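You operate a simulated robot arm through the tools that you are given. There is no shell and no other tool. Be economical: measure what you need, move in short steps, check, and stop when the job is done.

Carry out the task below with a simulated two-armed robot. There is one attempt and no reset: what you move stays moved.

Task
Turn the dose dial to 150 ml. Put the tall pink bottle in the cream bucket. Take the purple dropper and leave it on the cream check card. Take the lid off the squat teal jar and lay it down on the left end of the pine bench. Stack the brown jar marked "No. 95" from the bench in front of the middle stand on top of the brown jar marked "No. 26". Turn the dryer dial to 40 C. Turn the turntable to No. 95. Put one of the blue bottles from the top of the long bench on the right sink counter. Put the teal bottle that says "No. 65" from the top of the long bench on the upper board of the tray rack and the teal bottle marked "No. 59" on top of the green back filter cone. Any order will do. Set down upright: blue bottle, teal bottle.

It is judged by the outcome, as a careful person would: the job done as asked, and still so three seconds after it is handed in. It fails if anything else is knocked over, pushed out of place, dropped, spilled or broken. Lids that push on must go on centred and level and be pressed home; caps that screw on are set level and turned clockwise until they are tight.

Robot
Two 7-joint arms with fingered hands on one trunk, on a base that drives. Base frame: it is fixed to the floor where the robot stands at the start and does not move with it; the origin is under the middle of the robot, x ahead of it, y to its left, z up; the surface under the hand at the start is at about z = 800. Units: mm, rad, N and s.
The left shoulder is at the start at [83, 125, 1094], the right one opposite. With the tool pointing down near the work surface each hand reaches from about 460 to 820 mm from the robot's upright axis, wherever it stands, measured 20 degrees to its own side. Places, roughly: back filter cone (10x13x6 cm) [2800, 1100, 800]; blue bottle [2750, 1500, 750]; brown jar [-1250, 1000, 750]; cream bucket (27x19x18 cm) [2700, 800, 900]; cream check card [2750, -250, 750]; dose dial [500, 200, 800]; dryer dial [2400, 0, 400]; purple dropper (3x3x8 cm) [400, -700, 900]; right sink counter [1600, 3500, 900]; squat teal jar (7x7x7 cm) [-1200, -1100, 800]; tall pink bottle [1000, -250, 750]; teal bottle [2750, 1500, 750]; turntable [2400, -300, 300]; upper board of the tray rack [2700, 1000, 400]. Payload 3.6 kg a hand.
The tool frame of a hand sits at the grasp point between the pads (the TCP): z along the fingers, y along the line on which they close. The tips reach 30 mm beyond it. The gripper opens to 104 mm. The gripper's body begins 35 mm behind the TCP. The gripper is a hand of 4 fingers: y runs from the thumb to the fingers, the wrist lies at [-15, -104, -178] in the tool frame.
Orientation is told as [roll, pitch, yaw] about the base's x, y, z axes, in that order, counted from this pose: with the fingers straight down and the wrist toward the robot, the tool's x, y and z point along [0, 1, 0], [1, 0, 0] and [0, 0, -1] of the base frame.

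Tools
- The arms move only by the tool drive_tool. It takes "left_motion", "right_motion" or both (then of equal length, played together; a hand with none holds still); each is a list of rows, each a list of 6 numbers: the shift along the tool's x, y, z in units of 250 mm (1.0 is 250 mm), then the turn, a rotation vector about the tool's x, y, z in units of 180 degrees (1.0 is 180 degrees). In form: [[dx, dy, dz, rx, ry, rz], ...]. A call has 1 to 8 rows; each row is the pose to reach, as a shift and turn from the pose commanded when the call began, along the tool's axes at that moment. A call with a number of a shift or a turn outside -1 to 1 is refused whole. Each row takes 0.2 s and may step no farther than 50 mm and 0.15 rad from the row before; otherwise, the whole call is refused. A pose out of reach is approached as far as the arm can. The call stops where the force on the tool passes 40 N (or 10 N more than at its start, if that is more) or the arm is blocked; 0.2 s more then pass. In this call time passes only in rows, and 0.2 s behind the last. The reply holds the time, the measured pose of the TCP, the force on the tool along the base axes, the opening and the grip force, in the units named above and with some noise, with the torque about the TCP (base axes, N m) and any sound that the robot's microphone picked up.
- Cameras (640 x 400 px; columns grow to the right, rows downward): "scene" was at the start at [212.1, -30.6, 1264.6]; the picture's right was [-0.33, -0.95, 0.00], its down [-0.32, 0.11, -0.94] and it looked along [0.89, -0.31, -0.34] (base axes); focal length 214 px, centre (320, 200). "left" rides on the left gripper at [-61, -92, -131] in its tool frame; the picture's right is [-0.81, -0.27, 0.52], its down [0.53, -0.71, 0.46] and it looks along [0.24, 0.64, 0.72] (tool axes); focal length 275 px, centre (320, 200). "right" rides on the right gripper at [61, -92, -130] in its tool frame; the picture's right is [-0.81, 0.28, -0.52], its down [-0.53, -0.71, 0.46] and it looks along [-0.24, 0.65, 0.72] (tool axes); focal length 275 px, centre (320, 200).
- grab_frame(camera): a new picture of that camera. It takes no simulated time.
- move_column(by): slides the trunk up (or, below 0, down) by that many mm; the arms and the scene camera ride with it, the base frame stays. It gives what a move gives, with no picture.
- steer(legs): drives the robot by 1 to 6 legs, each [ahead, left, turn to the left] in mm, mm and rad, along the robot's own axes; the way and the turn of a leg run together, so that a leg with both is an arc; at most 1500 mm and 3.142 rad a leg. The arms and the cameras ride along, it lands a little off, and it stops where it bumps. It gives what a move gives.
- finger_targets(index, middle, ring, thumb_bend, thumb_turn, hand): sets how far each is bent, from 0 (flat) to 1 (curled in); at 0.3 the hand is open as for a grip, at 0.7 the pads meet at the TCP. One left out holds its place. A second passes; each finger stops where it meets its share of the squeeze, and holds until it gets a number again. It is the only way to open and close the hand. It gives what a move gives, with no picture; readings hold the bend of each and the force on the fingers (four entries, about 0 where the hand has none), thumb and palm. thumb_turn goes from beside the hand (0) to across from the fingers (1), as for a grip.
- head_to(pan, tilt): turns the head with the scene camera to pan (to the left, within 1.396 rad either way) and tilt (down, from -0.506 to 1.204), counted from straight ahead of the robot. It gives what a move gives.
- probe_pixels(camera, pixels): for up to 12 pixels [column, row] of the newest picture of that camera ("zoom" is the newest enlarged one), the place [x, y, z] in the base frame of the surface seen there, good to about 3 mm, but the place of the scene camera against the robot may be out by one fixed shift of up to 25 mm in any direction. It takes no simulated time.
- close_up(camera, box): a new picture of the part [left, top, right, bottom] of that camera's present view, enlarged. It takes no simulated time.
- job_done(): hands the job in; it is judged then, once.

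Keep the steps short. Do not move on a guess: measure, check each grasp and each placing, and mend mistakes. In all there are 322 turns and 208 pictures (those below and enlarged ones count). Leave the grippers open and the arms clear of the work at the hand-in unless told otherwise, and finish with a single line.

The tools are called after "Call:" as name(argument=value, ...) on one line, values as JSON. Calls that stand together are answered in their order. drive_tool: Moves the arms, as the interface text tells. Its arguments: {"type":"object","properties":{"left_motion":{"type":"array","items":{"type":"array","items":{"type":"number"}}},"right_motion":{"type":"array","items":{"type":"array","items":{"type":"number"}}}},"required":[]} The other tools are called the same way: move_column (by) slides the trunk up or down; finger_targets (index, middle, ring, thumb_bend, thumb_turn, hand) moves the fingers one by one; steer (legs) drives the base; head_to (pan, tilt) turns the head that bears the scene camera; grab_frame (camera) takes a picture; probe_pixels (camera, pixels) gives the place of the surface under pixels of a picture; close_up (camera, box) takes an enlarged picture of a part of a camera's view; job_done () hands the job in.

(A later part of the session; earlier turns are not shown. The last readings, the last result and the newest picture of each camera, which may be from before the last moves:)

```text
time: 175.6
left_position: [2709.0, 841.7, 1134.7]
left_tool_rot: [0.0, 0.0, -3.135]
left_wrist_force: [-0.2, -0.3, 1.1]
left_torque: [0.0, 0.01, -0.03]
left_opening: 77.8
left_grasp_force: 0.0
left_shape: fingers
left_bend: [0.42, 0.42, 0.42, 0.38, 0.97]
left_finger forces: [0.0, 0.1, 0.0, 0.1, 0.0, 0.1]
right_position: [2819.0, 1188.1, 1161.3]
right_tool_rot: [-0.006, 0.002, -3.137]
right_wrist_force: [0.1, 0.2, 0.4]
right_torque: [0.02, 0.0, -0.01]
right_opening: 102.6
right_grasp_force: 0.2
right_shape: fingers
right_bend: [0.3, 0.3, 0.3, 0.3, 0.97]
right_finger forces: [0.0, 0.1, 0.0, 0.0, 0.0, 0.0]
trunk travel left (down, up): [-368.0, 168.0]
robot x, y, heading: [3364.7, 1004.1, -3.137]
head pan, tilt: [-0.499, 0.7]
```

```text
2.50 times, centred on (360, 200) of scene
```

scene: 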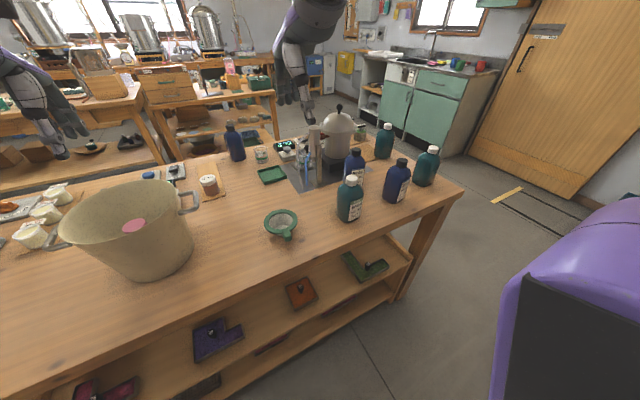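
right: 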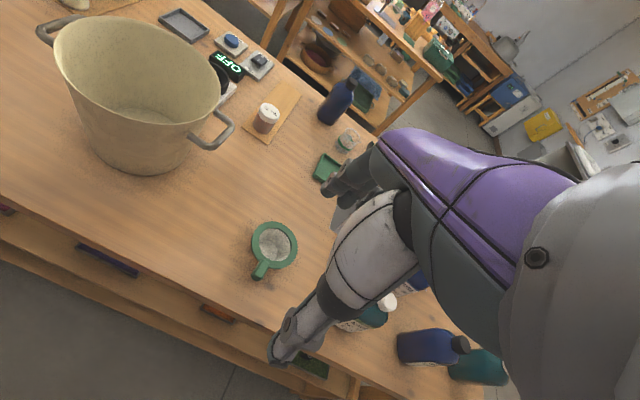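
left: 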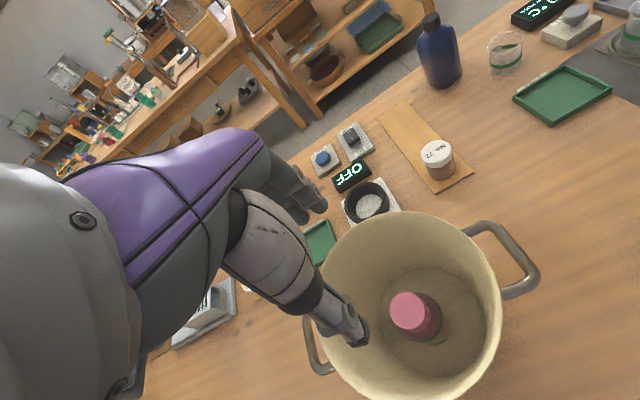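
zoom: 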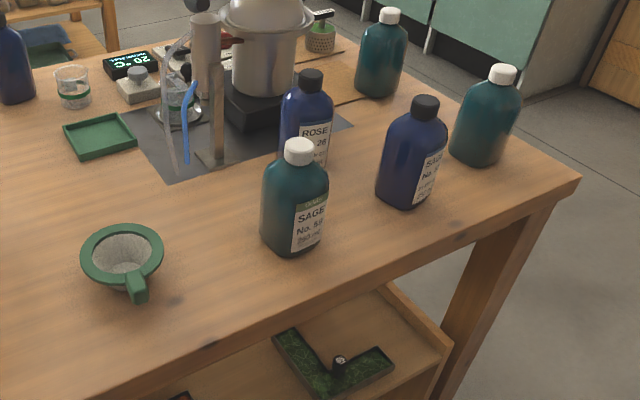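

Three teal and three blue bottles are visible. I'll zoom on the labels.

Call:
close_up(camera="scene", box=[330, 145, 410, 225])

Call:
close_up(camera="scene", box=[370, 115, 450, 195])

Call:
probe_pixels(camera="scene", pixels=[[350, 200], [351, 180], [355, 165], [396, 180], [427, 165], [385, 142], [425, 148], [281, 225], [463, 190], [402, 160]])

```text
5.00 times, centred on (370, 185) of scene
```

zoom: 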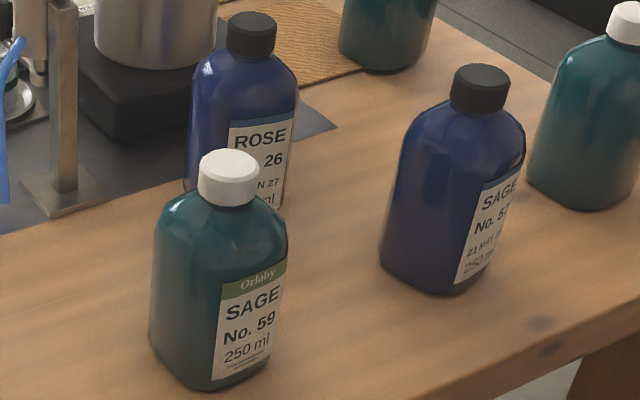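

```text
5.00 times, centred on (410, 155) of scene
```

zoom: 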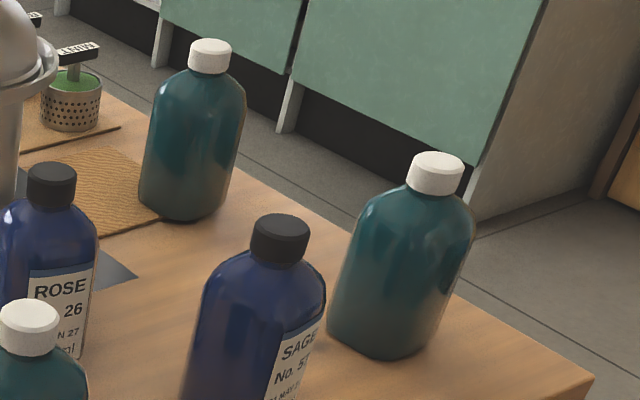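

```text
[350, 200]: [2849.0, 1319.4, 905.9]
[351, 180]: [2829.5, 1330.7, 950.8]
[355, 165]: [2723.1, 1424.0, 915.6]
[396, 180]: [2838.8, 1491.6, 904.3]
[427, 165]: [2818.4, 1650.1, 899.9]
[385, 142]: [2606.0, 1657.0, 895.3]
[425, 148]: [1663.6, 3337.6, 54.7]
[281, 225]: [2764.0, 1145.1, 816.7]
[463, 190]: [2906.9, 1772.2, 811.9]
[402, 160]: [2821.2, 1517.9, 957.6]
```

The front teal bottle is No. 59. I'll look at the cone and bottle with the right hand's camera.

Call:
grab_frame(camera="right")

Call:
close_up(camera="left", box=[480, 100, 640, 220])

```text
136 pictures are left
```

right: 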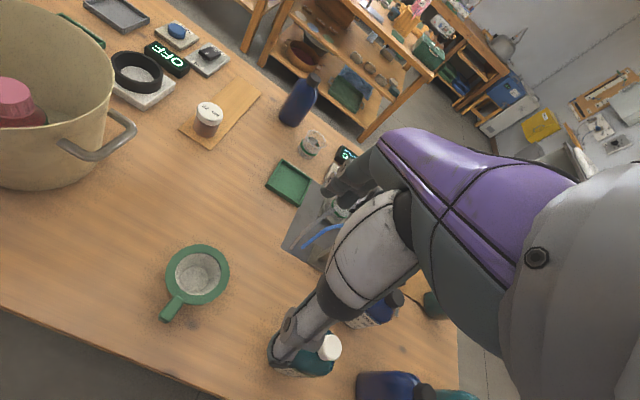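

```text
3.33 times, centred on (560, 160) of left
```

zoom: 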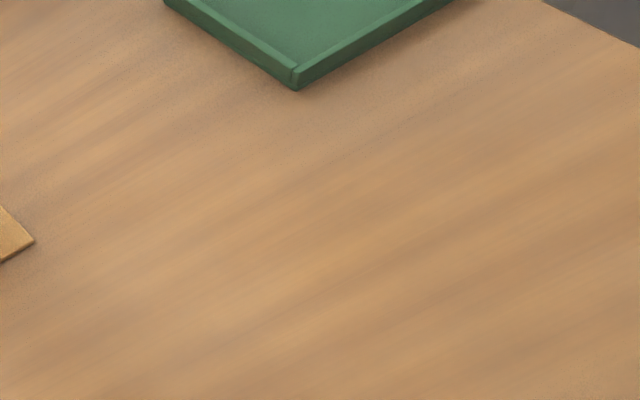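

Now I'll probe the cone's rim, its inside and the bottle in the right view.

Call:
probe_pixels(camera="right", pixels=[[168, 275], [228, 268], [198, 247], [205, 305], [196, 272], [173, 278], [222, 273], [198, 296], [202, 252], [328, 347], [172, 310]])

Call:
close_up(camera="right", box=[140, 220, 260, 330])

```text
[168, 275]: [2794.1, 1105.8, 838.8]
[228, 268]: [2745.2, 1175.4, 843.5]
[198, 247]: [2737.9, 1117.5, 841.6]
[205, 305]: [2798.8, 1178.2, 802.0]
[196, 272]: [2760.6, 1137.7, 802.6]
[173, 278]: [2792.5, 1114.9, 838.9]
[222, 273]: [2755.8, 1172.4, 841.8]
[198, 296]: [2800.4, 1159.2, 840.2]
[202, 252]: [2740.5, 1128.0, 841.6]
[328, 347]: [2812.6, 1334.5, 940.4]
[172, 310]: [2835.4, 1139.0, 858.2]
```

```text
3.64 times, centred on (200, 275) of right
```

zoom: 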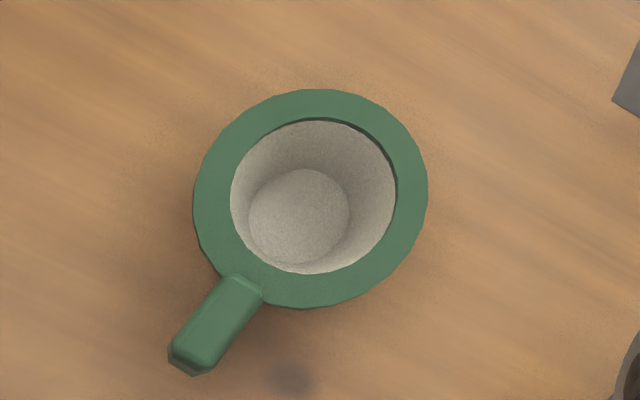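

The cone's rim (z≈841) is centred near (2769,1141), opening about 60 mm, outer about 88. I'll move the robot so the right hand is over bottle No. 59, lifting the left hand clear first.

Call:
drive_tool(left_motion=[[0, -0.15, -0.1, 0, 0, 0], [0, -0.3, -0.2, 0, 0, 0], [0, -0.42, -0.25, 0, 0, 0]])

Call:
steer(legs=[[0, -135, 0]])

Call:
grab_frame(camera="right")

Call:
grab_frame(camera="scene")

```text
time: 176.4
left_position: [2816.4, 841.1, 1198.9]
left_tool_rot: [0.0, 0.001, -3.135]
left_wrist_force: [0.3, -0.2, 0.7]
left_torque: [-0.02, 0.0, 0.02]
left_opening: 77.9
left_grasp_force: 0.1
left_shape: fingers
left_bend: [0.42, 0.42, 0.42, 0.38, 0.97]
left_finger forces: [0.0, 0.0, 0.0, 0.1, 0.0, 0.0]
right_position: [2820.8, 1187.9, 1161.5]
right_tool_rot: [-0.007, 0.003, -3.134]
right_wrist_force: [-0.2, 0.4, -1.7]
right_torque: [-0.02, 0.01, 0.02]
right_opening: 102.6
right_grasp_force: 0.0
right_shape: fingers
right_bend: [0.3, 0.3, 0.3, 0.3, 0.97]
right_finger forces: [0.0, 0.0, 0.1, 0.1, 0.0, 0.1]
trunk travel left (down, up): [-368.0, 168.0]
robot x, y, heading: [3364.9, 1004.0, -3.139]
head pan, tilt: [-0.499, 0.7]
```

```text
time: 178.3
left_position: [2813.1, 976.9, 1197.8]
left_tool_rot: [-0.001, -0.001, -3.137]
left_wrist_force: [0.6, -0.4, 0.5]
left_torque: [-0.04, 0.01, 0.02]
left_opening: 78.1
left_grasp_force: 0.1
left_shape: fingers
left_bend: [0.42, 0.42, 0.42, 0.38, 0.97]
left_finger forces: [0.1, 0.1, 0.1, 0.0, 0.0, 0.0]
right_position: [2818.6, 1323.1, 1160.4]
right_tool_rot: [-0.006, 0.002, -3.137]
right_wrist_force: [-0.3, -0.2, 0.4]
right_torque: [-0.04, 0.0, 0.01]
right_opening: 103.0
right_grasp_force: 0.0
right_shape: fingers
right_bend: [0.3, 0.3, 0.3, 0.3, 0.97]
right_finger forces: [0.0, 0.0, 0.0, 0.1, 0.0, 0.0]
trunk travel left (down, up): [-368.0, 168.0]
robot x, y, heading: [3362.2, 1136.3, -3.132]
head pan, tilt: [-0.499, 0.7]
```

```text
133 pictures are left
```

right: 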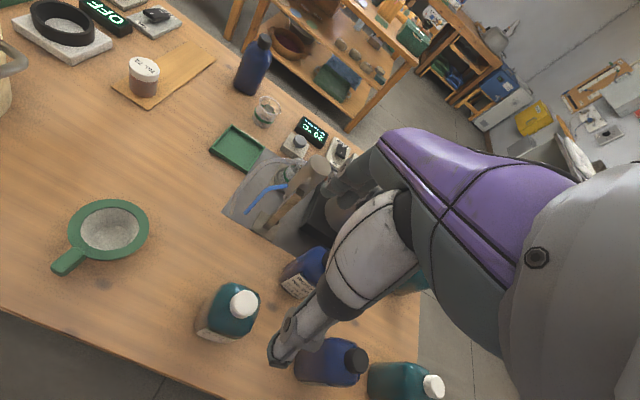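

```text
132 pictures are left
```

scene: 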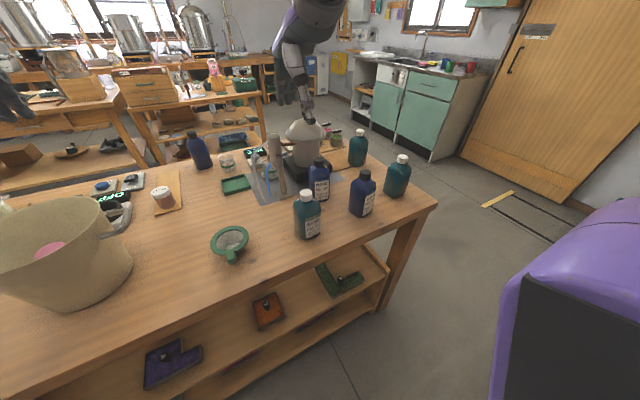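

The bottle No. 59 (cap at (243,303)) is right below the hand. I'll measure its body.

Call:
close_up(camera="right", box=[170, 260, 390, 400])

Call:
probe_pixels(camera="right", pixels=[[243, 298], [243, 308], [210, 295], [225, 330], [200, 325], [235, 288], [258, 310], [300, 275], [355, 360], [325, 350], [435, 385]])

```text
2.86 times, centred on (280, 330) of right
```

zoom: 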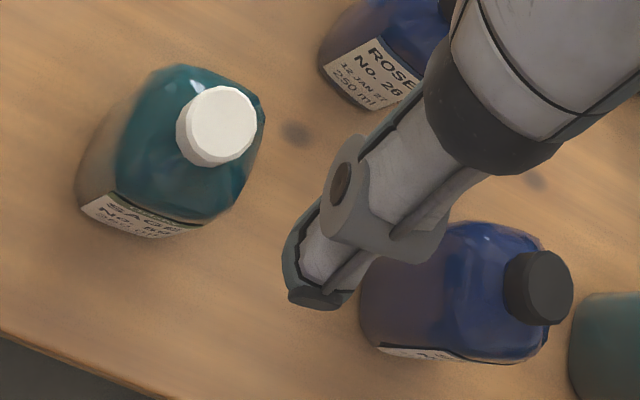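

```text
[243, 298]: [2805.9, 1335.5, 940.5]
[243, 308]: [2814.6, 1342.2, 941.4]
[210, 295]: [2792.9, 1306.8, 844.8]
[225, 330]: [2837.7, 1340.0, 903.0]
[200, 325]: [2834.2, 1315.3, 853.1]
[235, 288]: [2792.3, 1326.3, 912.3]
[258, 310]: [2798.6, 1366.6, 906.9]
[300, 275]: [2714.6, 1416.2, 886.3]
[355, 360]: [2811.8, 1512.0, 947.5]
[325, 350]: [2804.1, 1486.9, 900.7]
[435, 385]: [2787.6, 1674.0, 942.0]
```

I'll measure the label face direction and the body corners to align the hand.

Call:
probe_pixels(camera="zoom", pixels=[[100, 195], [140, 205], [185, 213], [215, 205], [245, 165], [262, 110], [235, 80], [180, 70], [145, 95], [120, 150], [222, 120], [200, 130]])

```text
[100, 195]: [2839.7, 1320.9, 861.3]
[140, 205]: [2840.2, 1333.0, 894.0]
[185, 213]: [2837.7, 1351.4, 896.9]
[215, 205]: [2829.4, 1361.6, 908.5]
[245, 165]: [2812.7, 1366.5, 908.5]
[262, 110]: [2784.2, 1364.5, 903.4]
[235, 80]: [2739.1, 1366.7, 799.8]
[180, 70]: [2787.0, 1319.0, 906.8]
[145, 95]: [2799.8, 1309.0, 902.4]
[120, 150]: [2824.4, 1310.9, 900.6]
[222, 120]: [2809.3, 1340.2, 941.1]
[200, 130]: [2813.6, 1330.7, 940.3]
```

The body is about 60×60, axis-aligned, centre (2810,1339), cap top z=941. I'll check the blue ROSE bottle's nearest edge for finger clearance.

Call:
probe_pixels(camera="zoom", pixels=[[324, 62], [330, 80], [370, 108], [400, 95], [330, 30], [345, 15], [375, 270], [365, 310]])

```text
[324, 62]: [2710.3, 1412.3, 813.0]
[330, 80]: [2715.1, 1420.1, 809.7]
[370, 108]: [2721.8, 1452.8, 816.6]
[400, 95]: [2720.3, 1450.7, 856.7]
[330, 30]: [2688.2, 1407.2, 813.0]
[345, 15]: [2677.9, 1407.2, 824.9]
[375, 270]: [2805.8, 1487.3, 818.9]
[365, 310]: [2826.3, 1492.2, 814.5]
```

Clear by 25 mm or more. I'll descend on No. 59 with the right hand.

Call:
drive_tool(right_motion=[[-0.028, 0.017, 0.16, 0, 0, 0], [-0.056, 0.034, 0.32, 0, 0, 0], [-0.056, 0.034, 0.5, 0, 0, 0], [-0.056, 0.034, 0.66, 0, 0, 0]])

Call:
drive_tool(right_motion=[[0, 0, 0.16, 0, 0, 0], [0, 0, 0.325, 0, 0, 0]])

Call:
grab_frame(camera="right")

```text
time: 179.3
left_position: [2812.9, 976.6, 1198.3]
left_tool_rot: [0.001, 0.0, -3.136]
left_wrist_force: [0.4, -0.4, -0.7]
left_torque: [-0.05, 0.0, 0.0]
left_opening: 78.0
left_grasp_force: 0.2
left_shape: fingers
left_bend: [0.42, 0.42, 0.42, 0.38, 0.97]
left_finger forces: [0.1, 0.1, 0.0, 0.0, 0.0, 0.0]
right_position: [2809.9, 1338.7, 995.9]
right_tool_rot: [-0.005, 0.002, -3.137]
right_wrist_force: [-0.9, 0.7, -0.9]
right_torque: [0.02, 0.01, 0.02]
right_opening: 102.5
right_grasp_force: 0.1
right_shape: fingers
right_bend: [0.3, 0.3, 0.3, 0.3, 0.97]
right_finger forces: [0.0, 0.0, 0.0, 0.0, 0.0, 0.0]
trunk travel left (down, up): [-368.0, 168.0]
robot x, y, heading: [3362.0, 1135.8, -3.138]
head pan, tilt: [-0.499, 0.7]
```

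```text
time: 179.9
left_position: [2813.2, 977.6, 1197.4]
left_tool_rot: [0.0, 0.0, -3.136]
left_wrist_force: [0.0, 0.4, -0.1]
left_torque: [-0.02, -0.01, 0.0]
left_opening: 77.9
left_grasp_force: 0.1
left_shape: fingers
left_bend: [0.42, 0.42, 0.42, 0.38, 0.97]
left_finger forces: [0.0, 0.0, 0.0, 0.0, 0.0, 0.1]
right_position: [2810.2, 1339.0, 914.6]
right_tool_rot: [-0.004, 0.002, -3.138]
right_wrist_force: [0.3, -1.5, 0.6]
right_torque: [0.02, -0.02, -0.02]
right_opening: 103.0
right_grasp_force: 0.1
right_shape: fingers
right_bend: [0.3, 0.3, 0.3, 0.3, 0.97]
right_finger forces: [0.0, 0.1, 0.0, 0.1, 0.0, 0.1]
trunk travel left (down, up): [-368.0, 168.0]
robot x, y, heading: [3360.7, 1137.4, -3.134]
head pan, tilt: [-0.499, 0.7]
```

```text
130 pictures are left
```

right: 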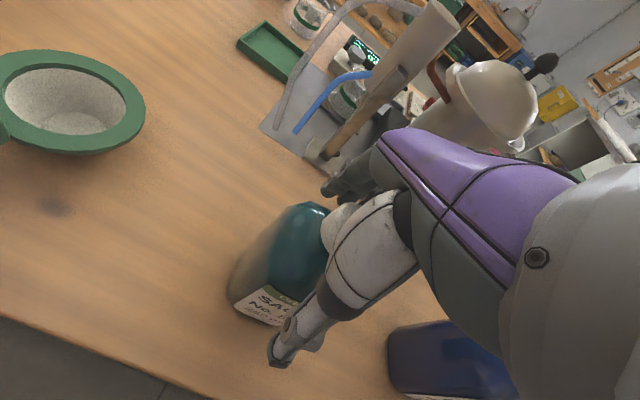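

The bottle is between thumb and fingers. Closing.

Call:
finger_targets(hand="right", index=0.75, middle=0.75, ring=0.75, thumb_bend=0.75)

Call:
drive_tool(right_motion=[[0, 0, -0.08, 0, 0, 0], [0, 0, -0.2, 0, 0, 0], [0, 0, -0.35, 0, 0, 0], [0, 0, -0.5, 0, 0, 0]])

Call:
grab_frame(camera="right")

```text
time: 180.9
left_position: [2812.8, 976.6, 1197.7]
left_tool_rot: [0.0, 0.0, -3.138]
left_wrist_force: [-0.2, -0.3, -0.3]
left_torque: [-0.01, 0.01, 0.02]
left_opening: 77.6
left_grasp_force: 0.0
left_shape: fingers
left_bend: [0.42, 0.42, 0.42, 0.38, 0.97]
left_finger forces: [0.1, 0.0, 0.1, 0.0, 0.0, 0.1]
right_position: [2810.0, 1338.5, 915.2]
right_tool_rot: [-0.005, 0.004, -3.137]
right_wrist_force: [0.1, -1.0, 0.0]
right_torque: [-0.1, 0.04, 0.01]
right_opening: 60.3
right_grasp_force: 22.9
right_shape: fingers
right_bend: [0.56, 0.58, 0.66, 0.43, 0.93]
right_finger forces: [8.8, 7.3, 6.7, 0.0, 22.7, 0.0]
trunk travel left (down, up): [-368.0, 168.0]
robot x, y, heading: [3363.7, 1135.8, -3.135]
head pan, tilt: [-0.499, 0.7]
```

```text
time: 181.9
left_position: [2813.3, 977.4, 1197.8]
left_tool_rot: [0.0, -0.002, -3.136]
left_wrist_force: [0.0, -0.1, 0.2]
left_torque: [-0.03, 0.01, -0.01]
left_opening: 77.7
left_grasp_force: 0.0
left_shape: fingers
left_bend: [0.42, 0.42, 0.42, 0.38, 0.97]
left_finger forces: [0.0, 0.0, 0.0, 0.1, 0.0, 0.1]
right_position: [2810.4, 1338.3, 1040.0]
right_tool_rot: [-0.006, 0.004, -3.138]
right_wrist_force: [0.3, 0.0, -4.7]
right_torque: [0.01, 0.05, -0.03]
right_opening: 60.2
right_grasp_force: 22.0
right_shape: fingers
right_bend: [0.56, 0.58, 0.66, 0.42, 0.93]
right_finger forces: [8.0, 7.5, 7.0, 0.0, 22.2, 0.0]
trunk travel left (down, up): [-368.0, 168.0]
robot x, y, heading: [3362.9, 1138.3, -3.138]
head pan, tilt: [-0.499, 0.7]
```

```text
129 pictures are left
```

right: 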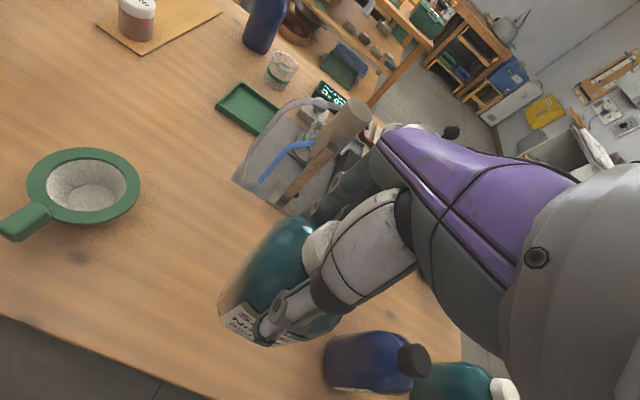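

Held and lifted. From here I'll measure the cone rim accurately.

Call:
close_up(camera="right", box=[0, 120, 180, 260])

Call:
probe_pixels(camera="right", pixels=[[31, 188], [137, 185], [85, 150], [95, 221], [44, 168], [125, 165], [128, 207], [60, 210], [48, 190], [124, 185], [87, 163], [38, 208]])

```text
2.86 times, centred on (90, 190) of right
```

zoom: 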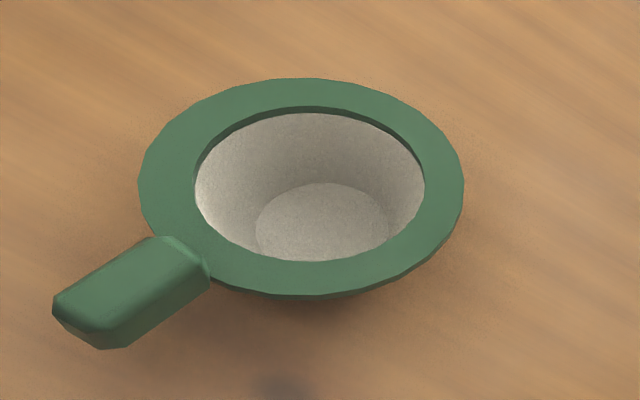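

```text
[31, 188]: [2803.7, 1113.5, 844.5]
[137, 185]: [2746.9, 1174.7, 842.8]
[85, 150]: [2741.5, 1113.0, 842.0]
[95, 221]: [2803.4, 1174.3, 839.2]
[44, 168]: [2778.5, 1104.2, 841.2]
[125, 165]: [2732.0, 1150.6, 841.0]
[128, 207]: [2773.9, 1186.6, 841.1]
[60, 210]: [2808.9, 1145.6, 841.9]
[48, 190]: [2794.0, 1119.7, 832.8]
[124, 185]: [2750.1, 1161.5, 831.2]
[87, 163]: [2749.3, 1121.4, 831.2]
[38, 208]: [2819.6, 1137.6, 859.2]
```

The cone's centre is (2773,1144) and the rim z≈842. I'll drive 192 mm left so the bottle comes over the cone.

Call:
steer(legs=[[30, 192, 0]])

Call:
grab_frame(camera="right")

```text
time: 184.2
left_position: [2783.8, 784.2, 1197.4]
left_tool_rot: [0.0, 0.0, -3.137]
left_wrist_force: [0.0, 0.3, -0.2]
left_torque: [0.02, 0.01, -0.02]
left_opening: 78.1
left_grasp_force: 0.1
left_shape: fingers
left_bend: [0.42, 0.42, 0.42, 0.38, 0.97]
left_finger forces: [0.0, 0.0, 0.0, 0.0, 0.0, 0.0]
right_position: [2780.0, 1146.6, 1039.8]
right_tool_rot: [-0.006, 0.004, -3.137]
right_wrist_force: [-0.2, -0.2, -5.2]
right_torque: [0.0, 0.05, -0.04]
right_opening: 60.3
right_grasp_force: 22.1
right_shape: fingers
right_bend: [0.56, 0.58, 0.66, 0.42, 0.93]
right_finger forces: [8.0, 7.6, 7.1, 0.0, 22.2, 0.0]
trunk travel left (down, up): [-368.0, 168.0]
robot x, y, heading: [3334.5, 947.5, -3.134]
head pan, tilt: [-0.499, 0.7]
```

```text
127 pictures are left
```

right: 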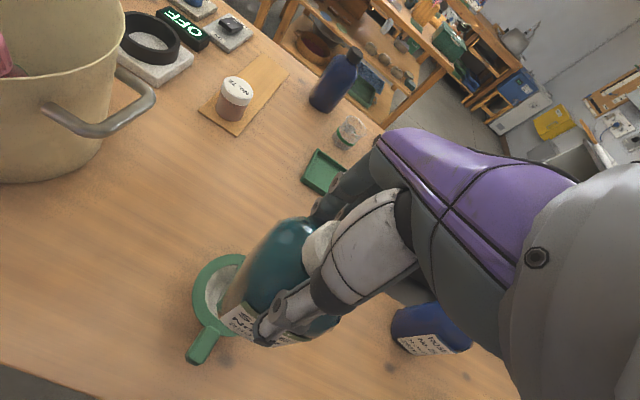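

I'll fine-position and lower to about 5 mm above the rim.

Call:
drive_tool(right_motion=[[0.011, 0.03, 0.1, 0, 0, 0], [0.011, 0.03, 0.2, 0, 0, 0], [0.011, 0.03, 0.3, 0, 0, 0]])

Call:
grab_frame(camera="right")

Call:
head_to(pan=-0.35, tilt=0.8)

Call:
close_up(camera="scene", box=[240, 110, 400, 250])

```text
time: 185.0
left_position: [2783.9, 786.0, 1196.7]
left_tool_rot: [-0.001, 0.0, -3.136]
left_wrist_force: [-0.2, 0.2, 0.6]
left_torque: [0.03, 0.0, -0.01]
left_opening: 77.7
left_grasp_force: 0.1
left_shape: fingers
left_bend: [0.42, 0.42, 0.42, 0.38, 0.97]
left_finger forces: [0.0, 0.0, 0.0, 0.0, 0.0, 0.1]
right_position: [2773.5, 1143.8, 964.3]
right_tool_rot: [-0.004, 0.002, -3.137]
right_wrist_force: [0.2, 0.1, -4.5]
right_torque: [0.03, 0.09, -0.02]
right_opening: 59.8
right_grasp_force: 22.7
right_shape: fingers
right_bend: [0.56, 0.58, 0.66, 0.42, 0.93]
right_finger forces: [8.0, 7.5, 7.2, 0.0, 22.1, 0.0]
trunk travel left (down, up): [-368.0, 168.0]
robot x, y, heading: [3333.9, 942.7, -3.139]
head pan, tilt: [-0.499, 0.7]
```

```text
126 pictures are left
```

right: 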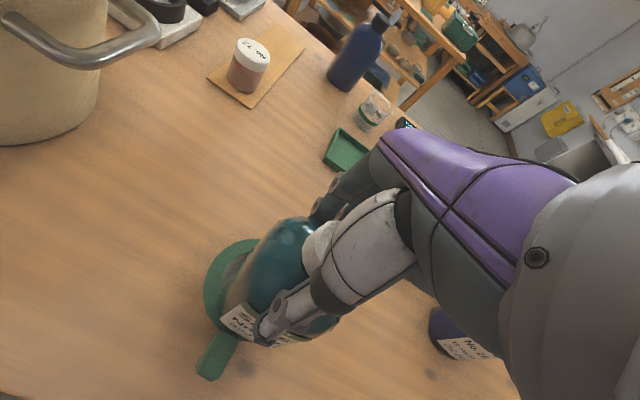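

```text
time: 185.7
left_position: [2784.0, 786.3, 1198.6]
left_tool_rot: [0.0, -0.001, -3.137]
left_wrist_force: [0.2, -0.4, 0.8]
left_torque: [0.01, 0.0, -0.03]
left_opening: 77.9
left_grasp_force: 0.1
left_shape: fingers
left_bend: [0.42, 0.42, 0.42, 0.38, 0.97]
left_finger forces: [0.0, 0.0, 0.0, 0.1, 0.1, 0.0]
right_position: [2774.1, 1143.3, 964.8]
right_tool_rot: [-0.005, 0.003, -3.137]
right_wrist_force: [-0.7, -0.3, -4.7]
right_torque: [-0.01, 0.06, -0.02]
right_opening: 60.0
right_grasp_force: 22.6
right_shape: fingers
right_bend: [0.56, 0.58, 0.66, 0.42, 0.93]
right_finger forces: [8.0, 7.5, 7.2, 0.0, 22.1, 0.0]
trunk travel left (down, up): [-368.0, 168.0]
robot x, y, heading: [3329.6, 945.2, -3.138]
head pan, tilt: [-0.351, 0.799]
```

```text
2.86 times, centred on (320, 180) of scene
```

zoom: 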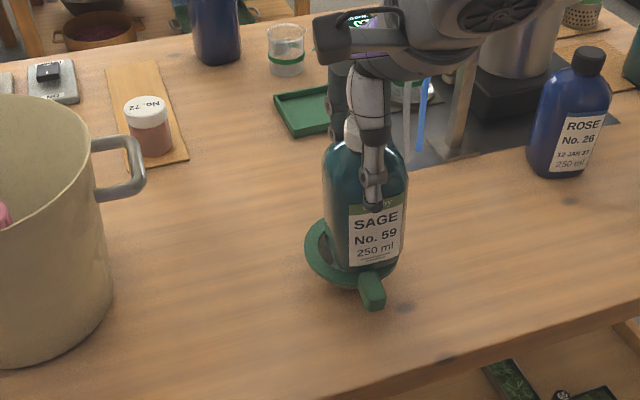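

The ring shows more on the left than the right. I'll measure the bottle's foot against the ring in this same picture.

Call:
probe_pixels(camera="zoom", pixels=[[308, 250], [318, 222], [322, 278], [350, 286], [328, 250], [335, 262], [396, 262], [402, 240], [365, 272], [326, 235], [400, 268], [412, 250]])

```text
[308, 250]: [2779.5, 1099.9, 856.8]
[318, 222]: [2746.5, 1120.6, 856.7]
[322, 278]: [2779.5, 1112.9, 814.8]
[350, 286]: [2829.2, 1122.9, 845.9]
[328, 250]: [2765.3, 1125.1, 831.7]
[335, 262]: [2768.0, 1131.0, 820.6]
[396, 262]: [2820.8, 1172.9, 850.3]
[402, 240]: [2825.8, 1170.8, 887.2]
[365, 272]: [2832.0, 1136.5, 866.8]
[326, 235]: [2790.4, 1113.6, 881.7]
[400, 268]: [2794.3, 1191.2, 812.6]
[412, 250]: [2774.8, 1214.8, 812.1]
```

Measured consistently, the bottle is within about 3 mm of the cone's centre. I'll nudge 2 mm in -y and lower to contact.

Call:
drive_tool(right_motion=[[0.008, 0, 0.012, 0, 0, 0], [0.008, 0, 0.022, 0, 0, 0], [0.008, 0, 0.032, 0, 0, 0]])

```text
time: 186.5
left_position: [2784.0, 786.3, 1198.4]
left_tool_rot: [0.0, 0.001, -3.135]
left_wrist_force: [0.2, 0.7, 0.4]
left_torque: [-0.01, 0.02, 0.02]
left_opening: 77.8
left_grasp_force: 0.0
left_shape: fingers
left_bend: [0.42, 0.42, 0.42, 0.38, 0.97]
left_finger forces: [0.0, 0.1, 0.0, 0.0, 0.0, 0.0]
right_position: [2773.4, 1142.7, 957.7]
right_tool_rot: [-0.007, 0.002, -3.136]
right_wrist_force: [-0.7, 1.2, -3.6]
right_torque: [-0.03, 0.08, 0.03]
right_opening: 60.3
right_grasp_force: 22.0
right_shape: fingers
right_bend: [0.56, 0.58, 0.66, 0.43, 0.93]
right_finger forces: [8.1, 7.6, 7.2, 0.0, 22.1, 0.0]
trunk travel left (down, up): [-368.0, 168.0]
robot x, y, heading: [3333.2, 945.5, -3.137]
head pan, tilt: [-0.351, 0.799]
```

Just touching, it seems. I'll go 1 to 3 mm further until the weight is taken.

Call:
drive_tool(right_motion=[[0, 0, 0.006, 0, 0, 0], [0, 0, 0.012, 0, 0, 0]])

Call:
close_up(camera="scene", box=[270, 140, 370, 230])

```text
time: 187.1
left_position: [2783.9, 784.5, 1198.0]
left_tool_rot: [0.0, -0.002, -3.134]
left_wrist_force: [-1.3, -0.3, -0.5]
left_torque: [-0.02, 0.0, -0.01]
left_opening: 78.0
left_grasp_force: 0.1
left_shape: fingers
left_bend: [0.42, 0.42, 0.42, 0.38, 0.97]
left_finger forces: [0.0, 0.0, 0.0, 0.1, 0.0, 0.0]
right_position: [2773.7, 1142.4, 954.4]
right_tool_rot: [-0.007, 0.001, -3.137]
right_wrist_force: [-0.4, 1.2, 3.2]
right_torque: [-0.04, 0.22, -0.02]
right_opening: 60.4
right_grasp_force: 24.2
right_shape: fingers
right_bend: [0.56, 0.58, 0.66, 0.43, 0.93]
right_finger forces: [9.1, 8.5, 7.6, 0.0, 23.0, 0.1]
trunk travel left (down, up): [-368.0, 168.0]
robot x, y, heading: [3337.5, 945.8, -3.138]
head pan, tilt: [-0.351, 0.799]
```

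```text
4.44 times, centred on (320, 185) of scene
```

zoom: 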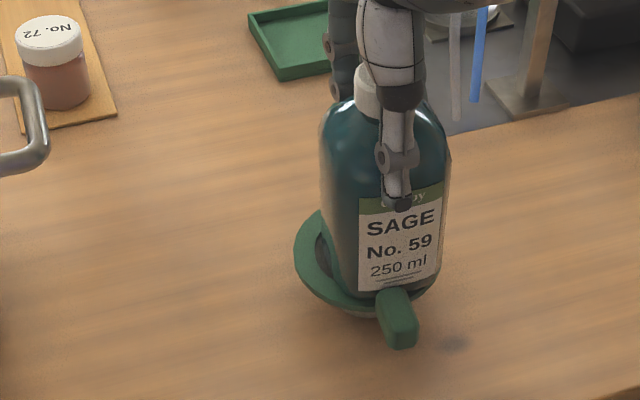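

The bottle looks shifted to +y on the ring by some mm. I'll check with the right camera.

Call:
close_up(camera="right", box=[180, 210, 360, 390])

Call:
probe_pixels(camera="zoom", pixels=[[60, 200], [75, 280], [120, 110], [170, 120], [110, 330], [180, 350], [130, 200], [150, 260], [95, 200], [100, 290]])

```text
2.22 times, centred on (270, 300) of right
```

zoom: 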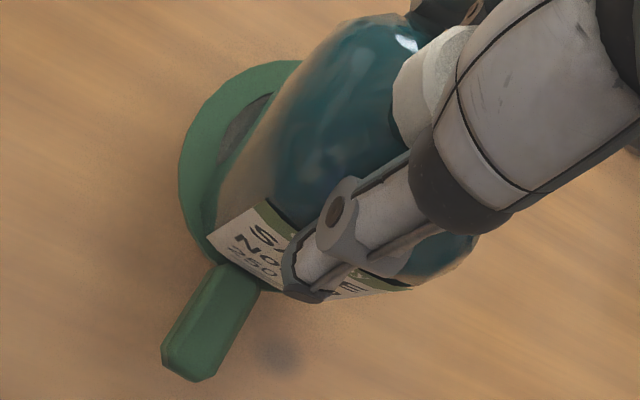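

```text
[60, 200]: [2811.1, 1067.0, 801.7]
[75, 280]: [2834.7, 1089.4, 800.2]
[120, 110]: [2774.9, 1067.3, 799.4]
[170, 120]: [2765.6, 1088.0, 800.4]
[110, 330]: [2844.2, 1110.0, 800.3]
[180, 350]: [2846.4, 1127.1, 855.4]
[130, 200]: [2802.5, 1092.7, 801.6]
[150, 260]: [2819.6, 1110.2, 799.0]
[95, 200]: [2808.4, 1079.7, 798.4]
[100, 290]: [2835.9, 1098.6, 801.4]
```

Call:
probe_pixels(camera="zoom", pixels=[[185, 170], [200, 110], [250, 75], [190, 220], [205, 250], [195, 170], [235, 140], [218, 195], [225, 180], [215, 235], [245, 250], [290, 80]])

```text
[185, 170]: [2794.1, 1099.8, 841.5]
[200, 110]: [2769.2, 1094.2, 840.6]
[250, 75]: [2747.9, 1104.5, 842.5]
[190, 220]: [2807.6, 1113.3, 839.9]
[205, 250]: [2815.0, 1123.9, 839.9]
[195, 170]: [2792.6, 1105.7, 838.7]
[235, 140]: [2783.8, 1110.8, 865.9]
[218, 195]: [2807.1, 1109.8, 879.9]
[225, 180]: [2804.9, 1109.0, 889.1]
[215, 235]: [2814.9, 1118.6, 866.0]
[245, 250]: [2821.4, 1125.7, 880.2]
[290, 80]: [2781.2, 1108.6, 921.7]
```

It seems closing pushed the bottle towards the thumb (+x). I'll measure the front face.

Call:
probe_pixels(camera="zoom", pixels=[[258, 208], [250, 230], [232, 240], [265, 265], [360, 285], [390, 280], [425, 270], [455, 255], [470, 240], [230, 100], [280, 60]])

```text
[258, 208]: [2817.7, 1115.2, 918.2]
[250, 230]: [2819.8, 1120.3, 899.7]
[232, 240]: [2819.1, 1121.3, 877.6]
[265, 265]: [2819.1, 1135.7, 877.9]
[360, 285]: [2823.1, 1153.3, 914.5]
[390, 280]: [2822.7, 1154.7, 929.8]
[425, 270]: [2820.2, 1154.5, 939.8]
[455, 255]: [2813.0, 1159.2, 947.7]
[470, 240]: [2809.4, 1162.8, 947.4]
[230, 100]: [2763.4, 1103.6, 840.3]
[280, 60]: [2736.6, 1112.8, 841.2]
```

The bottle's centre is (2790,1138) and the ring's (2774,1140), so it must go 16 mm in -x. I'll lift 25 mm, shift, and look.

Call:
drive_tool(right_motion=[[0, 0, -0.05, 0, 0, 0], [0, 0, -0.1, 0, 0, 0], [-0.004, 0.064, -0.1, 0, 0, 0]])

Call:
close_up(camera="right", box=[160, 200, 360, 390])

Call:
close_up(camera="scene", box=[270, 140, 370, 230])

```text
time: 187.9
left_position: [2783.8, 785.4, 1198.0]
left_tool_rot: [0.0, 0.001, -3.137]
left_wrist_force: [-1.2, 0.8, -0.5]
left_torque: [-0.01, -0.03, 0.0]
left_opening: 78.0
left_grasp_force: 0.0
left_shape: fingers
left_bend: [0.42, 0.42, 0.42, 0.38, 0.97]
left_finger forces: [0.0, 0.0, 0.0, 0.0, 0.1, 0.0]
right_position: [2757.2, 1143.5, 977.5]
right_tool_rot: [-0.007, 0.003, -3.135]
right_wrist_force: [-1.0, 0.5, -3.6]
right_torque: [0.01, 0.04, 0.02]
right_opening: 60.5
right_grasp_force: 23.1
right_shape: fingers
right_bend: [0.56, 0.58, 0.66, 0.42, 0.93]
right_finger forces: [8.0, 7.8, 7.3, 0.1, 22.3, 0.1]
trunk travel left (down, up): [-368.0, 168.0]
robot x, y, heading: [3330.6, 946.3, -3.135]
head pan, tilt: [-0.351, 0.799]
```

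```text
2.11 times, centred on (260, 295) of right
```

zoom: 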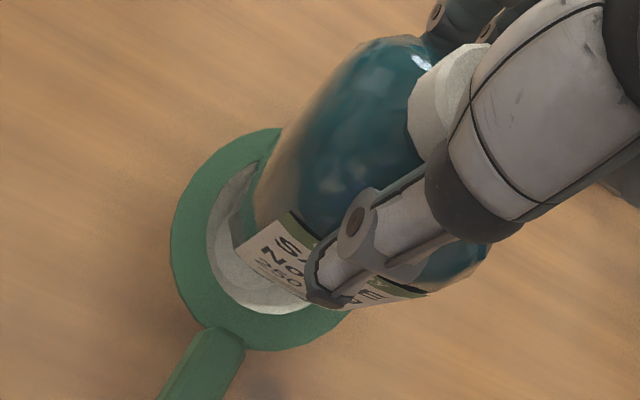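

```text
4.44 times, centred on (320, 185) of scene
```

zoom: 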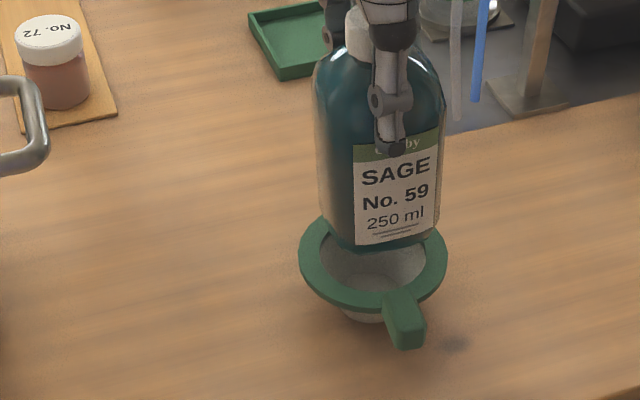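

I'll measure the ring and bottle again from this view.

Call:
probe_pixels(camera="zoom", pixels=[[425, 229], [436, 265], [410, 300], [325, 300], [302, 262], [318, 225], [345, 238], [365, 243], [425, 235], [326, 180], [436, 170], [360, 200]])

Call:
close_up(camera="right", box=[160, 200, 360, 390])

Call:
probe_pixels(camera="zoom", pixels=[[175, 230], [185, 300], [230, 140], [270, 345], [330, 325], [250, 335], [205, 240], [265, 170], [260, 205], [265, 250], [290, 265], [245, 250]])

```text
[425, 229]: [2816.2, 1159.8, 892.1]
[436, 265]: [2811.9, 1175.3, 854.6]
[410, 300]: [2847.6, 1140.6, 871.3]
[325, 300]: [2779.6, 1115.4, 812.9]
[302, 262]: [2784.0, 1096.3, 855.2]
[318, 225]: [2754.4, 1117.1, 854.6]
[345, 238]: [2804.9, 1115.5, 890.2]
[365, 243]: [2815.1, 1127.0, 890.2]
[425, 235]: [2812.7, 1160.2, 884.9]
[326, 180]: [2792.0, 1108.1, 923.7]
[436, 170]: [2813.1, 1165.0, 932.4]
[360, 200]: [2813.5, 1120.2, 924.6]
```

```text
2.11 times, centred on (260, 295) of right
```

zoom: 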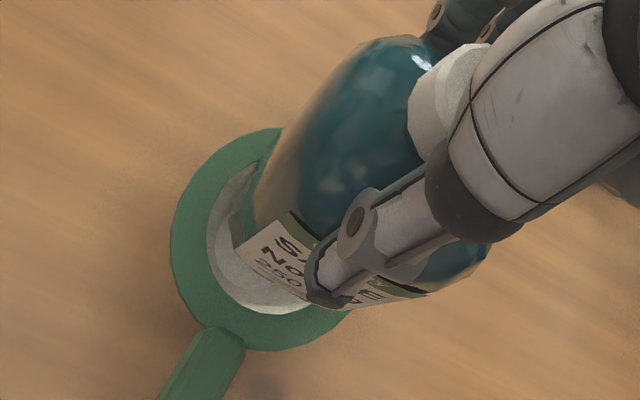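

```text
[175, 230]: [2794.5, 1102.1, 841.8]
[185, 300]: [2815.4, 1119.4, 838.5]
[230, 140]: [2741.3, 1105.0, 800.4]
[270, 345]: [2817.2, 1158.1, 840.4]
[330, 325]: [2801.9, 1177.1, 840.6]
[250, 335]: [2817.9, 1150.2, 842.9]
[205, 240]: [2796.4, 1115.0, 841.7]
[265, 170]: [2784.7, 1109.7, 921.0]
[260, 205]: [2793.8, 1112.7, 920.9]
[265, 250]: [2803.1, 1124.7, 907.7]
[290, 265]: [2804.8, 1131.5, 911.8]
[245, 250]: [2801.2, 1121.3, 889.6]
```

Now the bottle (2774,1140) and ring (2775.5,1140) agree. I'll lower to contact.

Call:
drive_tool(right_motion=[[0, -0.004, 0.04, 0, 0, 0], [0, -0.004, 0.075, 0, 0, 0], [0, -0.004, 0.09, 0, 0, 0]])

Call:
close_up(camera="scene", box=[270, 140, 370, 230])

```text
time: 188.7
left_position: [2783.8, 785.2, 1198.5]
left_tool_rot: [-0.001, 0.0, -3.137]
left_wrist_force: [-0.9, -0.8, -0.8]
left_torque: [0.0, 0.01, -0.01]
left_opening: 77.7
left_grasp_force: 0.1
left_shape: fingers
left_bend: [0.42, 0.42, 0.42, 0.38, 0.97]
left_finger forces: [0.1, 0.1, 0.1, 0.0, 0.1, 0.0]
right_position: [2757.7, 1144.2, 956.7]
right_tool_rot: [-0.005, 0.003, -3.136]
right_wrist_force: [0.0, -0.2, -3.8]
right_torque: [0.0, 0.04, 0.01]
right_opening: 60.3
right_grasp_force: 22.5
right_shape: fingers
right_bend: [0.56, 0.58, 0.66, 0.42, 0.93]
right_finger forces: [7.9, 7.6, 7.3, 0.0, 22.3, 0.0]
trunk travel left (down, up): [-368.0, 168.0]
robot x, y, heading: [3336.9, 944.5, -3.138]
head pan, tilt: [-0.351, 0.799]
```

```text
4.44 times, centred on (320, 185) of scene
```

zoom: 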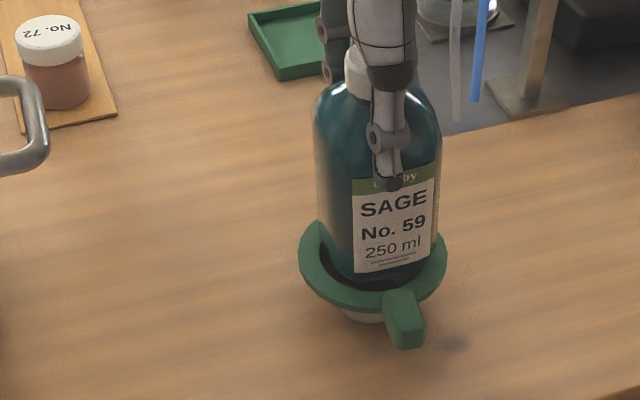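

Well centred. I'll set it down, shifting 2 mm towards +x.

Call:
drive_tool(right_motion=[[0, -0.008, 0.006, 0, 0, 0], [0, -0.008, 0.013, 0, 0, 0]])

```text
time: 189.3
left_position: [2784.2, 784.2, 1197.9]
left_tool_rot: [-0.002, -0.001, -3.137]
left_wrist_force: [-0.8, -0.6, 0.4]
left_torque: [-0.03, -0.03, 0.02]
left_opening: 77.7
left_grasp_force: 0.1
left_shape: fingers
left_bend: [0.42, 0.42, 0.42, 0.38, 0.97]
left_finger forces: [0.1, 0.0, 0.0, 0.0, 0.1, 0.0]
right_position: [2761.7, 1143.9, 954.7]
right_tool_rot: [-0.002, -0.001, -3.136]
right_wrist_force: [-0.3, 0.3, 7.7]
right_torque: [-0.13, -0.18, 0.02]
right_opening: 60.1
right_grasp_force: 23.6
right_shape: fingers
right_bend: [0.56, 0.58, 0.66, 0.43, 0.93]
right_finger forces: [8.2, 7.6, 7.4, 0.0, 23.8, 0.1]
trunk travel left (down, up): [-368.0, 168.0]
robot x, y, heading: [3334.7, 944.3, -3.135]
head pan, tilt: [-0.351, 0.799]
```

Weight is taken (+7.7 N). I'll release gently by opening a bit first, then fully.

Call:
finger_targets(hand="right", index=0.45, middle=0.46, ring=0.5, thumb_bend=0.36)

Call:
close_up(camera="scene", box=[270, 140, 370, 230])

```text
time: 190.3
left_position: [2783.6, 785.4, 1197.7]
left_tool_rot: [0.0, -0.001, -3.137]
left_wrist_force: [-0.6, 0.4, 0.4]
left_torque: [0.02, 0.02, -0.02]
left_opening: 77.7
left_grasp_force: 0.0
left_shape: fingers
left_bend: [0.42, 0.42, 0.42, 0.38, 0.97]
left_finger forces: [0.1, 0.0, 0.0, 0.0, 0.0, 0.1]
right_position: [2760.3, 1142.6, 953.6]
right_tool_rot: [-0.006, 0.003, -3.135]
right_wrist_force: [-0.8, 0.2, -0.6]
right_torque: [0.0, -0.04, -0.01]
right_opening: 76.8
right_grasp_force: 0.1
right_shape: fingers
right_bend: [0.45, 0.46, 0.5, 0.36, 0.97]
right_finger forces: [0.0, 0.0, 0.0, 0.1, 0.0, 0.1]
trunk travel left (down, up): [-368.0, 168.0]
robot x, y, heading: [3335.5, 939.5, -3.14]
head pan, tilt: [-0.351, 0.799]
```

```text
4.44 times, centred on (320, 185) of scene
```

zoom: 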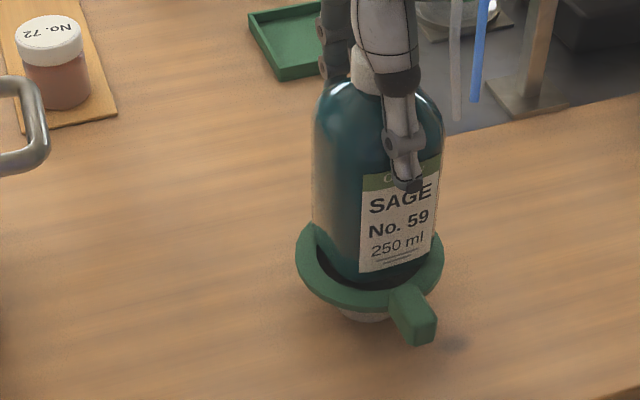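

It stands. I'll open fully and draw straight up, then inspect.

Call:
finger_targets(hand="right", index=0.3, middle=0.3, ring=0.3, thumb_bend=0.3)

Call:
drive_tool(right_motion=[[0, -0.03, 0, 0, 0, 0], [0, -0.03, -0.12, 0, 0, 0], [0, -0.03, -0.28, 0, 0, 0], [0, -0.03, -0.45, 0, 0, 0], [0, -0.03, -0.65, 0, 0, 0]])

Call:
close_up(camera="scene", box=[270, 120, 370, 230])

Call:
close_up(camera="right", box=[120, 180, 360, 380])

```text
time: 191.3
left_position: [2784.6, 785.7, 1197.3]
left_tool_rot: [-0.001, -0.002, -3.136]
left_wrist_force: [-0.5, -0.8, -0.5]
left_torque: [0.0, 0.01, -0.01]
left_opening: 77.9
left_grasp_force: 0.0
left_shape: fingers
left_bend: [0.42, 0.42, 0.42, 0.38, 0.97]
left_finger forces: [0.1, 0.0, 0.0, 0.0, 0.0, 0.0]
right_position: [2760.4, 1143.7, 953.5]
right_tool_rot: [-0.005, 0.002, -3.137]
right_wrist_force: [-0.4, 0.1, -0.3]
right_torque: [0.0, -0.01, 0.02]
right_opening: 102.9
right_grasp_force: 0.0
right_shape: fingers
right_bend: [0.3, 0.3, 0.3, 0.3, 0.97]
right_finger forces: [0.1, 0.0, 0.0, 0.0, 0.0, 0.1]
trunk travel left (down, up): [-368.0, 168.0]
robot x, y, heading: [3334.2, 945.1, -3.136]
head pan, tilt: [-0.351, 0.799]
```

```text
time: 192.5
left_position: [2785.6, 785.6, 1199.0]
left_tool_rot: [-0.001, -0.002, -3.137]
left_wrist_force: [-0.9, 0.2, -0.5]
left_torque: [0.03, -0.01, 0.03]
left_opening: 78.0
left_grasp_force: 0.1
left_shape: fingers
left_bend: [0.42, 0.42, 0.42, 0.38, 0.97]
left_finger forces: [0.1, 0.0, 0.0, 0.1, 0.0, 0.1]
right_position: [2768.6, 1141.1, 1116.6]
right_tool_rot: [-0.005, 0.002, -3.136]
right_wrist_force: [0.2, -0.5, 1.0]
right_torque: [-0.02, -0.03, 0.03]
right_opening: 103.0
right_grasp_force: 0.1
right_shape: fingers
right_bend: [0.3, 0.3, 0.3, 0.3, 0.97]
right_finger forces: [0.0, 0.1, 0.1, 0.0, 0.0, 0.1]
trunk travel left (down, up): [-368.0, 168.0]
robot x, y, heading: [3339.4, 943.9, -3.135]
head pan, tilt: [-0.351, 0.799]
```

```text
3.64 times, centred on (320, 175) of scene
```

zoom: 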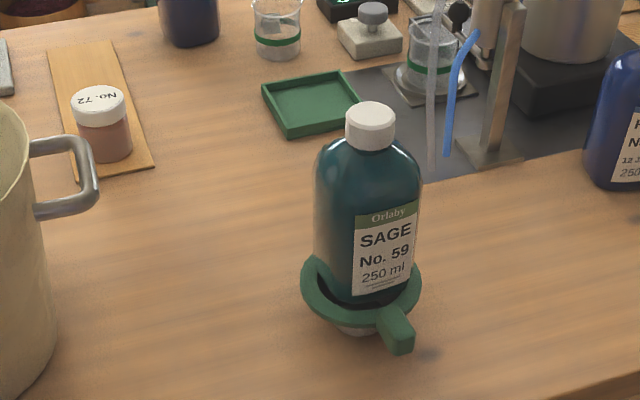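

```text
2.00 times, centred on (240, 280) of right
```

zoom: 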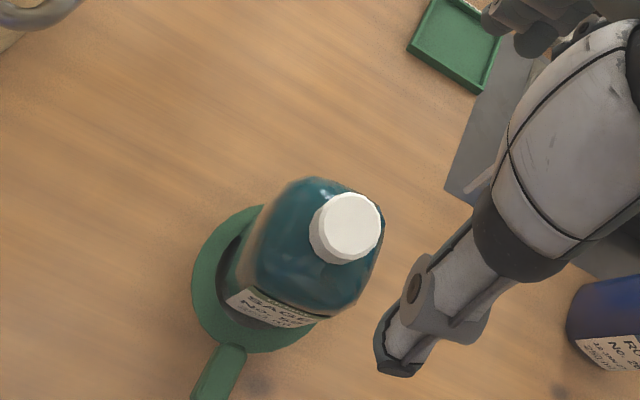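

It looks upright. I'll check the cap height and level.

Call:
probe_pixels(camera="zoom", pixels=[[330, 205], [370, 210], [350, 240], [348, 222], [240, 300], [300, 320], [245, 255], [215, 250], [270, 345], [310, 300]])

```text
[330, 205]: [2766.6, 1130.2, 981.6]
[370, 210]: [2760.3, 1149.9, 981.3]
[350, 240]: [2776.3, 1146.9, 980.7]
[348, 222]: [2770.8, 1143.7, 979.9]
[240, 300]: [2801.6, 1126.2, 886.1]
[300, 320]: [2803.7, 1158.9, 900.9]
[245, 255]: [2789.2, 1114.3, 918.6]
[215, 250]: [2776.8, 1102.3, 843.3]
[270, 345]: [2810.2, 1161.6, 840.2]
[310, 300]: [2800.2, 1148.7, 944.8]
```

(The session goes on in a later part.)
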